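You operate a simulated robot arm through the tools that you are given. There is no shell and no other tool. Be economical: measure what you need, move in short steps, check, and stop when the job is done.

Carry out the task below with a simulated robot arm. There is one attempt and no reset: what you move stays moved.

TASK
Shut the orange drawer.
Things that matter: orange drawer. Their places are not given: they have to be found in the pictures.

It is judged by the outcome, as a careful person would: the job done as asked, and still so three seconds after it is handed in. It fails if anything else is knocked over, pushed out of place, dropped, spilled or broken.

THE ROBOT
A 7-joint arm with a two-finger parallel gripper, fixed in place. Base frame: the origin is at the foot of the arm, x ahead of it, y to its left, z up. Lengths are in cm, angles in degrees, forces in N, time in s.
With the tool pointing down near the work surface it reaches from about 12 to 64 cm from the base axis. Its first joint turns from -66.0 to 66.0 degrees. Payload 2.4 kg.
Tool frame: the origin (TCP) lies between the finger pads and is the grasp point; the fingertips stand 3 cm ahead of it; z points along the fingers, y is the line along which they close. The gripper opens to 9.4 cm. The fingers are 2.8 cm wide and 1 cm thick; the gripper's body (5 by 9.6 cm) begins 5.5 cm behind the TCP.
Orientation is told as [roll, pitch, yaw] about the base's x, y, z axes, in that order, counted from this pose: with the fingers straight down and closing along the base's y, the tool's x points along the base's -x, its y along +y and its z along -z.

THE INTERFACE
- The arm moves only by the tool play_rows. Its argument "increments" is a list of rows, each an object (a shift or turn left out is 0, a gripper value left out holds the last) with "rotation": the turn, a rotation vector about the tool's x, y, z in degrees, a list of three; "delta_pos": the shift along the tool's x, y, z in cm, a list of three; "claw": the finger opening in cm, from 0 to 9.4. In form: [{"rotation": [ax, ay, az], "delta_pos": [tx, ty, tz], "claw": claw}, ...]. A call has 1 to 10 rows; each row shifts and turns the commanded pose from where the row before left it, along the tool's axes as they then stand. A row lasts 0.2 s, in which the tool goes at most 5 cm and 8.6 degrees; a call with a longer step from one row to the next is refused whole, and so is a gripper value outside its range. A pose out of reach is approached as far as the arm can. The call stops where the force on the tool passes 40 N (or 10 N more than at its start, if that is more) or the arm is blocked; 0.2 s more then pass. The fingers move at their own pace (about 15.3 cm/s each) and stop on an object; they squeeze with about 21 N. The grip force told is the motor's: it shows also when the fingers shut on nothing. Time passes only in rows, and 0.2 s behind the last, so rows that do not move let the fingers close. It gives the time, the measured TCP pose, the force on the tool (base axes), the opening and the grip force at its end, in the units of the frame above (readings bear some noise).
- Cameras (640 x 400 px; columns grow to the right, rows downward): "scene" is fixed at [3.8, 48.23, 142.99]; the picture's right is [-0.71, -0.71, 0.00], its down [-0.50, 0.49, -0.71] and it looks along [0.51, -0.50, -0.70] (base axes); focal length 353 px, centre (320, 200). "wrist" rides on the gripper at [-3.7, 0, -5.8] in the tool frame; the picture's right is [0.00, -1.00, 0.00], its down [0.97, 0.00, -0.24] and it looks along [0.24, 0.00, 0.97] (tool axes); focal length 218 px, centre (320, 200).
- snapshot(camera): a new picture of that camera. No time passes.
- locate(camera, pixels): for up to 12 pixels [column, row] of the newest picture of that camera ("zoom" is the newest enlarged one), the place [x, y, z] in the base frame of the surface seen there, good to about 0.2 cm. No time passes.
- close_up(camera, box): a new picture of the part [left, top, right, bottom] of that camera's present view, enlarged. No time passes.
- finish_job(): hands the job in; it is judged then, once.

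Work in short steps. Measure before you move; look again where a grasp or a placing could have gone wrong, and mend it. You have 60 turns and 16 pictures in all, the two below and enlarged ones among them. Open the gripper and draw the arm clear of the work before you hand the job in, unless the task says otherwise; then end with one line.

The tools are called after "Emit:" as a command line: name --argument value ..., lists and objects as JSON in quotes. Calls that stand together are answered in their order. play_rows: Moves the arm, as the interface text tells. Its arguments: {"type":"object","properties":{"increments":{"type":"array","items":{"type":"object","properties":{"rotation":{"type":"array","items":{"type":"number"}},"delta_pos":{"type":"array","items":{"type":"number"}},"claw":{"type":"number"}}}}},"required":["increments"]} The other tools are called the same way: snapshot (camera) takes a picture; locate (camera, pixels) gives the place of the surface under pixels of a picture; close_up (camera, box) takes an enlarged picture of a part of a camera's view; finish_job () hands the job in.

At the start:

```text
time: 0.0
tcp_pos: [44.91, 8.7, 93.86]
ee_rot: [-0.1, 0.0, 0.0]
contact_force: [0.7, 0.6, 0.7]
grip_width: 9.4
gripper_force: 0.0
```

scene: 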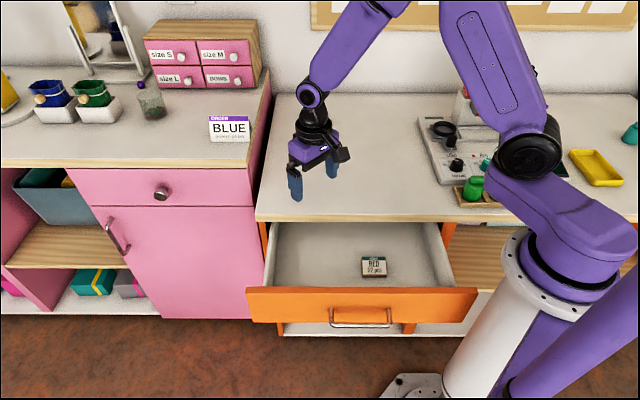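
wrist: 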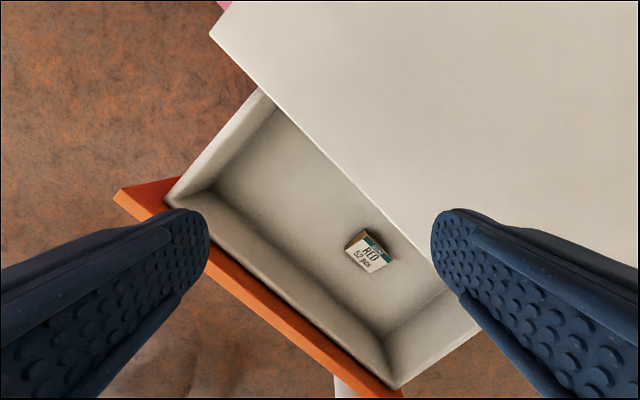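

The orange drawer is open; its front runs from about (247,290) to (477,290), with the handle at (360,318). I'll measure the front, its edges and the counter edge.

Emit:
locate --camera "scene" --pixels '[[250, 289], [360, 290], [473, 290], [255, 318], [465, 318], [360, 300], [360, 324], [258, 219], [450, 219], [374, 262], [270, 285], [440, 285]]'

Emit:
close_up --camera "scene" --box '[230, 200, 500, 370]'

```text
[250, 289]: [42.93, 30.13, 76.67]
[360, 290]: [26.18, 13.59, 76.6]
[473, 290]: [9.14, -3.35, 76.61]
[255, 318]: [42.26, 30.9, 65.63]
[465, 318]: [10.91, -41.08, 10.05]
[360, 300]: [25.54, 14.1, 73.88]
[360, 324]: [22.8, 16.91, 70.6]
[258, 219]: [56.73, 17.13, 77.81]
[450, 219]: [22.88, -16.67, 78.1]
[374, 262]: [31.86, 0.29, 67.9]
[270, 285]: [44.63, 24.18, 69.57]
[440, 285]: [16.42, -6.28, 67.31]
```

```text
2.35 times, centred on (365, 285) of scene
```

zoom: 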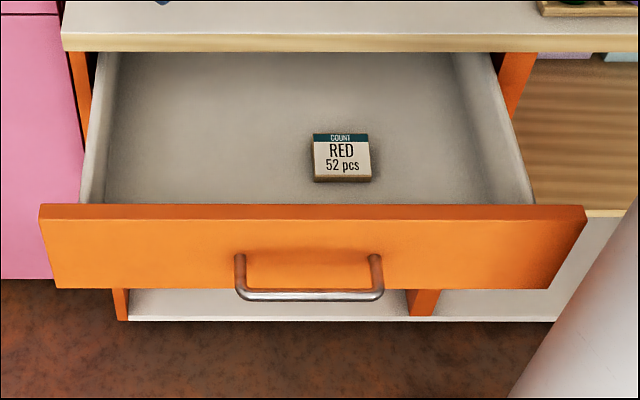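

The face is about s=8 along the push direction (0.71,-0.71), the counter edge about s=28, and the handle bar sticks out about 4 cm. I'll measure the handle and cabinet frame more finely.

Emit:
locate --camera "zoom" --pixels '[[310, 296], [260, 295], [360, 295], [310, 292], [240, 262], [375, 262], [240, 285], [378, 285], [517, 75], [118, 305], [74, 70], [350, 49]]'

```text
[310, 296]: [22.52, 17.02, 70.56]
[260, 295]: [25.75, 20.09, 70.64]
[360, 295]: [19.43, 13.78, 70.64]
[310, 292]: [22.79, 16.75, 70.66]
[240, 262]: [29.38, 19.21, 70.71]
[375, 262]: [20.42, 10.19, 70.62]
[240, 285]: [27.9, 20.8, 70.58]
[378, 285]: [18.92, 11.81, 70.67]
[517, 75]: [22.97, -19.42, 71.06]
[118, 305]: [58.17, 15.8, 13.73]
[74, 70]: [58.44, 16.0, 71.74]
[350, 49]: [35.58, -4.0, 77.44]
```

The cabinet frame is at s≈30, so the drawer needs about 20 cm of travel. I'll push on the handle bar (s≈3.9, z≈70.4, centre t≈27.9). First I move high to the outside of the bar with the fingers half closed.

Emit:
play_rows --increments '[{"delta_pos": [3.7, 1.67, 0], "claw": 3}, {"delta_pos": [3.7, 1.67, 0]}, {"delta_pos": [3.7, 1.67, 0]}, {"delta_pos": [3.7, 1.67, 0]}, {"delta_pos": [3.7, 1.67, 0]}, {"delta_pos": [3.7, 1.67, 0]}, {"delta_pos": [3.7, 1.67, 0]}]'

Emit:
play_rows --increments '[{"rotation": [0, 0, 7.5]}, {"rotation": [0, 0, 7.5]}, {"rotation": [0, 0, 7.5]}, {"rotation": [0, 0, 7.5]}, {"rotation": [0, 0, 7.5]}, {"rotation": [0, 0, 7.5]}, {"rotation": [0, -8.4, 0]}, {"rotation": [0, -8.4, 0]}, {"rotation": [0, -8.4, 0]}, {}]'

```text
time: 1.6
tcp_pos: [19.03, 20.77, 93.66]
ee_rot: [-0.1, 0.0, -0.1]
contact_force: [-0.4, 1.0, 0.0]
grip_width: 3.0
gripper_force: 0.1
```

```text
time: 3.8
tcp_pos: [19.02, 20.6, 93.86]
ee_rot: [-0.1, -25.3, -45.0]
contact_force: [-0.2, 0.1, -0.4]
grip_width: 2.99
gripper_force: 0.0
```

At the right spot and tilted. Descending straight down about 22.4 cm, half first.

Emit:
play_rows --increments '[{"delta_pos": [1.59, 0, 3.378]}, {"delta_pos": [1.59, 0, 3.378]}, {"delta_pos": [1.59, 0, 3.378]}]'

```text
time: 4.6
tcp_pos: [19.17, 20.49, 82.76]
ee_rot: [0.0, -25.2, -45.0]
contact_force: [-0.2, 0.5, -0.6]
grip_width: 2.99
gripper_force: 0.1
```

Emit:
play_rows --increments '[{"delta_pos": [1.59, 0, 3.378]}, {"delta_pos": [1.59, 0, 3.378]}, {"delta_pos": [1.59, 0, 3.378]}]'

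Emit:
snapshot --camera "scene"

```text
time: 5.4
tcp_pos: [18.96, 20.47, 71.57]
ee_rot: [0.0, -25.2, -45.0]
contact_force: [0.5, 0.8, 0.1]
grip_width: 3.01
gripper_force: 0.0
```

```text
12 pictures are left
```

scene: 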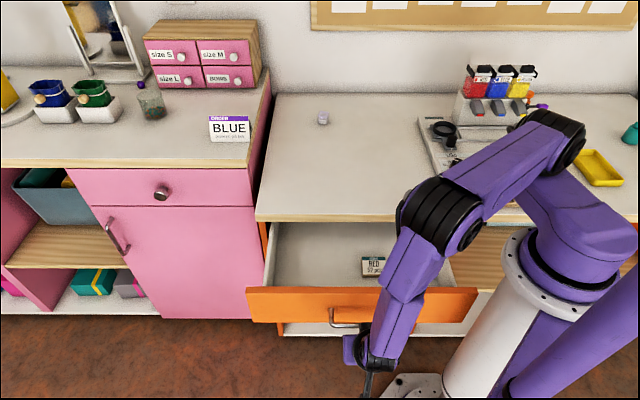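

The fingers stand in front of the bar. Pushing along the drawer axis in small steps.

Emit:
play_rows --increments '[{"delta_pos": [-0.905, 0, 0.426]}, {"delta_pos": [-0.905, 0, 0.426]}, {"delta_pos": [-0.905, 0, 0.426]}, {"delta_pos": [-0.905, 0, 0.426]}, {"delta_pos": [-0.905, 0, 0.426]}, {"delta_pos": [-0.905, 0, 0.426]}, {"delta_pos": [-0.905, 0, 0.426]}]'

Emit:
snapshot --camera "scene"

```text
time: 7.0
tcp_pos: [24.09, 15.58, 71.39]
ee_rot: [0.1, -25.2, -44.9]
contact_force: [-0.6, 0.0, 0.0]
grip_width: 3.01
gripper_force: 0.0
```

```text
11 pictures are left
```

scene: 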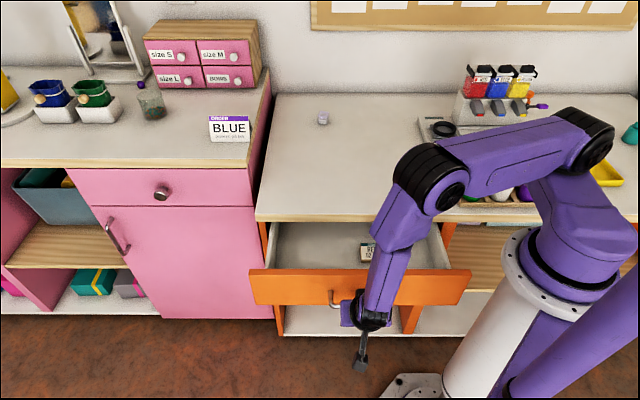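

The drawer front moved in with it (top edge row 288→270) at low force, and the contents are undisturbed. Continuing.

Emit:
play_rows --increments '[{"delta_pos": [-0.905, 0, 0.426]}, {"delta_pos": [-0.905, 0, 0.426]}, {"delta_pos": [-0.905, 0, 0.426]}, {"delta_pos": [-0.905, 0, 0.426]}, {"delta_pos": [-0.905, 0, 0.426]}, {"delta_pos": [-0.905, 0, 0.426]}, {"delta_pos": [-0.905, 0, 0.426]}, {"delta_pos": [-0.905, 0, 0.426]}]'

Emit:
snapshot --camera "scene"

```text
time: 8.8
tcp_pos: [29.81, 9.92, 71.51]
ee_rot: [-0.1, -25.3, -45.0]
contact_force: [-0.3, 0.0, 0.1]
grip_width: 3.03
gripper_force: 0.1
```

```text
10 pictures are left
```

scene: 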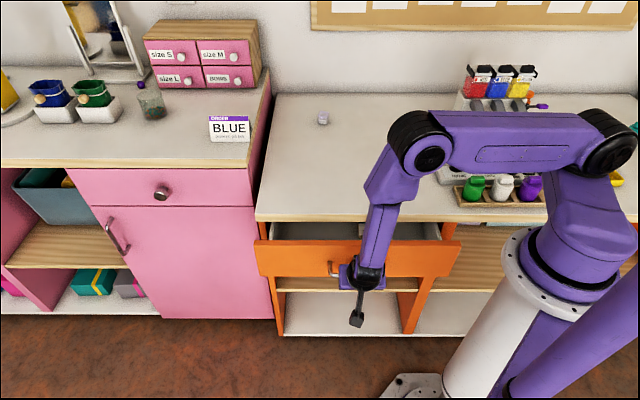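

Halfway; TCP s≈14, about 7.7 cm left. Five more steps, then look.

Emit:
play_rows --increments '[{"delta_pos": [-0.905, 0, 0.426]}, {"delta_pos": [-0.905, 0, 0.426]}, {"delta_pos": [-0.905, 0, 0.426]}, {"delta_pos": [-0.905, 0, 0.426]}, {"delta_pos": [-0.905, 0, 0.426]}]'

Emit:
snapshot --camera "scene"

```text
time: 10.0
tcp_pos: [33.66, 6.68, 71.54]
ee_rot: [-0.4, -25.1, -44.9]
contact_force: [0.6, 1.6, 0.0]
grip_width: 3.03
gripper_force: 0.0
out of reach, approached as far as the arm can: row 3
```

```text
9 pictures are left
```

scene: 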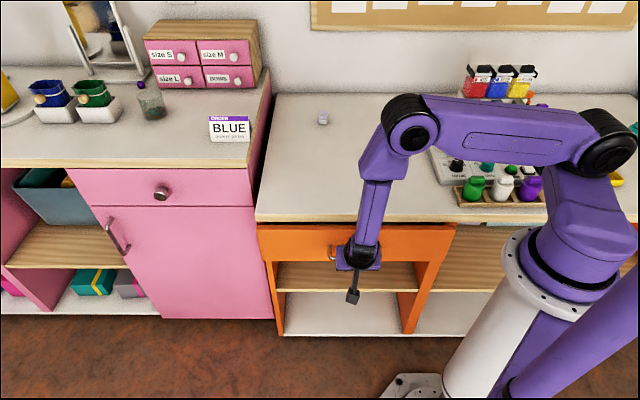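

TCP is at s≈19.1, with a reach limit flagged on one row. Checking how much gap is left.

Emit:
close_up --camera "scene" --box '[240, 190, 480, 340]'

Emit:
locate --camera "scene" --pixels '[[290, 240], [430, 240], [320, 235], [332, 252]]'

```text
2.67 times, centred on (360, 265) of scene
```

zoom: 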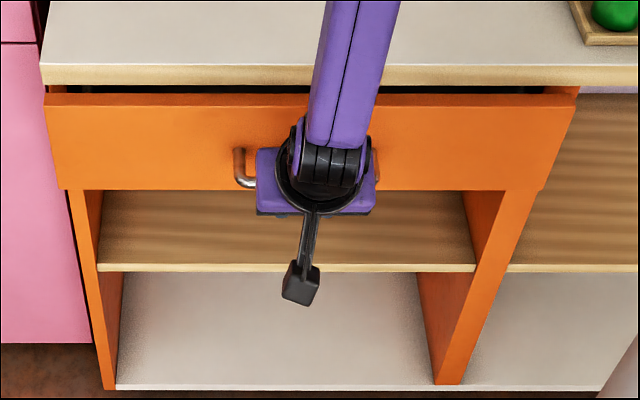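

```text
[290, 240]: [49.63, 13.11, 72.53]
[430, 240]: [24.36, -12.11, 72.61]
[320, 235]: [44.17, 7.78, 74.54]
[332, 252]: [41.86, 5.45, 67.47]
```

The face is at s≈25.8, about 2.2 cm from closed. Pushing on in smaller steps.

Emit:
play_rows --increments '[{"delta_pos": [-0.45, 0, 0.213]}, {"delta_pos": [-0.45, 0, 0.213]}, {"delta_pos": [-0.45, 0, 0.213]}]'

```text
time: 10.8
tcp_pos: [34.66, 5.6, 71.48]
ee_rot: [-0.5, -25.2, -44.9]
contact_force: [-0.1, -0.1, -0.1]
grip_width: 3.02
gripper_force: 0.0
```

Emit:
play_rows --increments '[{"delta_pos": [-0.45, 0, 0.213]}, {"delta_pos": [-0.45, 0, 0.213]}, {"delta_pos": [-0.45, 0, 0.213]}, {"delta_pos": [-0.27, 0, 0.128]}]'

Emit:
close_up --camera "scene" --box '[240, 190, 480, 340]'

Emit:
locate --camera "scene" --pixels '[[290, 237], [430, 237]]'

```text
time: 11.8
tcp_pos: [35.51, 4.97, 71.29]
ee_rot: [-0.2, -24.4, -44.4]
contact_force: [-2.4, 2.0, -0.3]
grip_width: 3.03
gripper_force: 0.5
stopped in row 4: the force on the tool passed its limit (the readings are from after the stop); the commanded pose is now the measured one
```

```text
2.67 times, centred on (360, 265) of scene
```

zoom: 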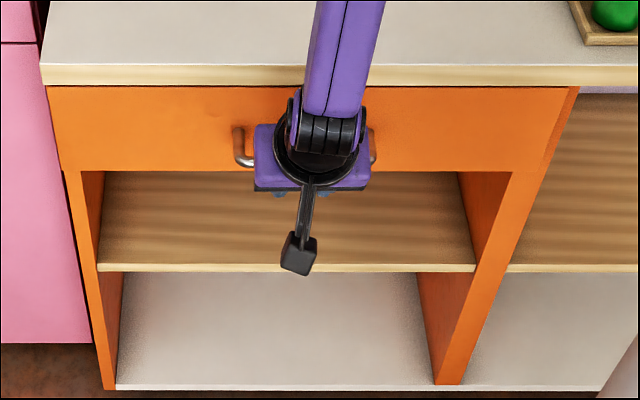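

```text
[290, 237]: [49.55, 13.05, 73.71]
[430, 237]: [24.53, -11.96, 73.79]
```

The push ended at a hard stop and the front looks flush. I'll verify with the fresh zoom picture, then back off.

Emit:
locate --camera "zoom" --pixels '[[130, 120], [500, 120], [90, 150], [520, 110], [80, 225], [500, 225]]'

Emit:
play_rows --increments '[{"delta_pos": [0.9, 0, -0.42]}, {"delta_pos": [1.8, 0, -0.85]}, {"delta_pos": [1.8, 0, -0.85]}, {"delta_pos": [2.7, 0, -1.27]}]'

```text
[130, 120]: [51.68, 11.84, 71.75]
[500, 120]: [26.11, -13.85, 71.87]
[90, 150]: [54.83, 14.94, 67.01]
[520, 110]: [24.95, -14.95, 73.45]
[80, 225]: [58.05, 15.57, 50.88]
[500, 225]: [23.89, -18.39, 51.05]
```

```text
time: 12.8
tcp_pos: [29.9, 10.59, 71.5]
ee_rot: [-0.3, -24.4, -44.5]
contact_force: [0.4, -0.2, -0.7]
grip_width: 3.02
gripper_force: 0.2
```

The face is at s≈28.2, flush with the frame given its 1.8 cm thickness. Now I draw further out and up, open the gripper, and look.

Emit:
play_rows --increments '[{"delta_pos": [2.7, 0, -1.27]}, {"delta_pos": [2.7, 0, -1.27]}, {"delta_pos": [-1.59, 0, -3.378], "claw": 9.4}, {"delta_pos": [-1.59, 0, -3.378]}, {"delta_pos": [-1.59, 0, -3.378]}, {"delta_pos": [-1.59, 0, -3.378]}, {}]'

Emit:
snapshot --camera "scene"

```text
time: 14.4
tcp_pos: [26.0, 14.52, 86.56]
ee_rot: [-0.4, -24.5, -44.4]
contact_force: [-0.5, 0.0, -0.3]
grip_width: 9.41
gripper_force: 0.1
```

```text
6 pictures are left
```

scene: 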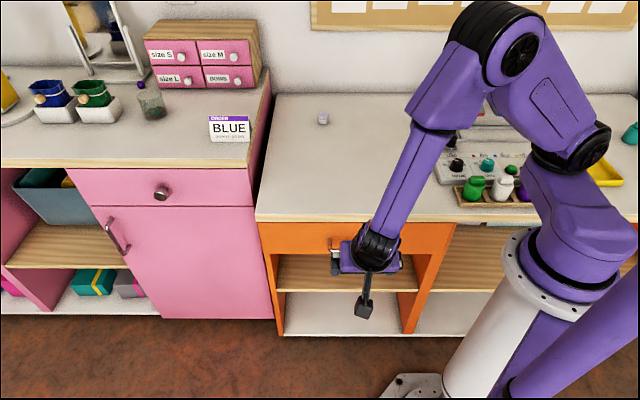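

Emit:
locate --camera "scene" --pixels '[[290, 235], [430, 235]]'

```text
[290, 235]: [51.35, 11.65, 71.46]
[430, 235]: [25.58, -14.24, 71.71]
```

The front is still at s≈28.1, so the drawer has stayed shut. Nothing else was disturbed and the arm is clear.

Emit:
finish_job

```text
The job is handed in.
```

The orange drawer is shut: its front sits flush with the cabinet frame and stayed there after the arm backed away, and nothing else was disturbed.
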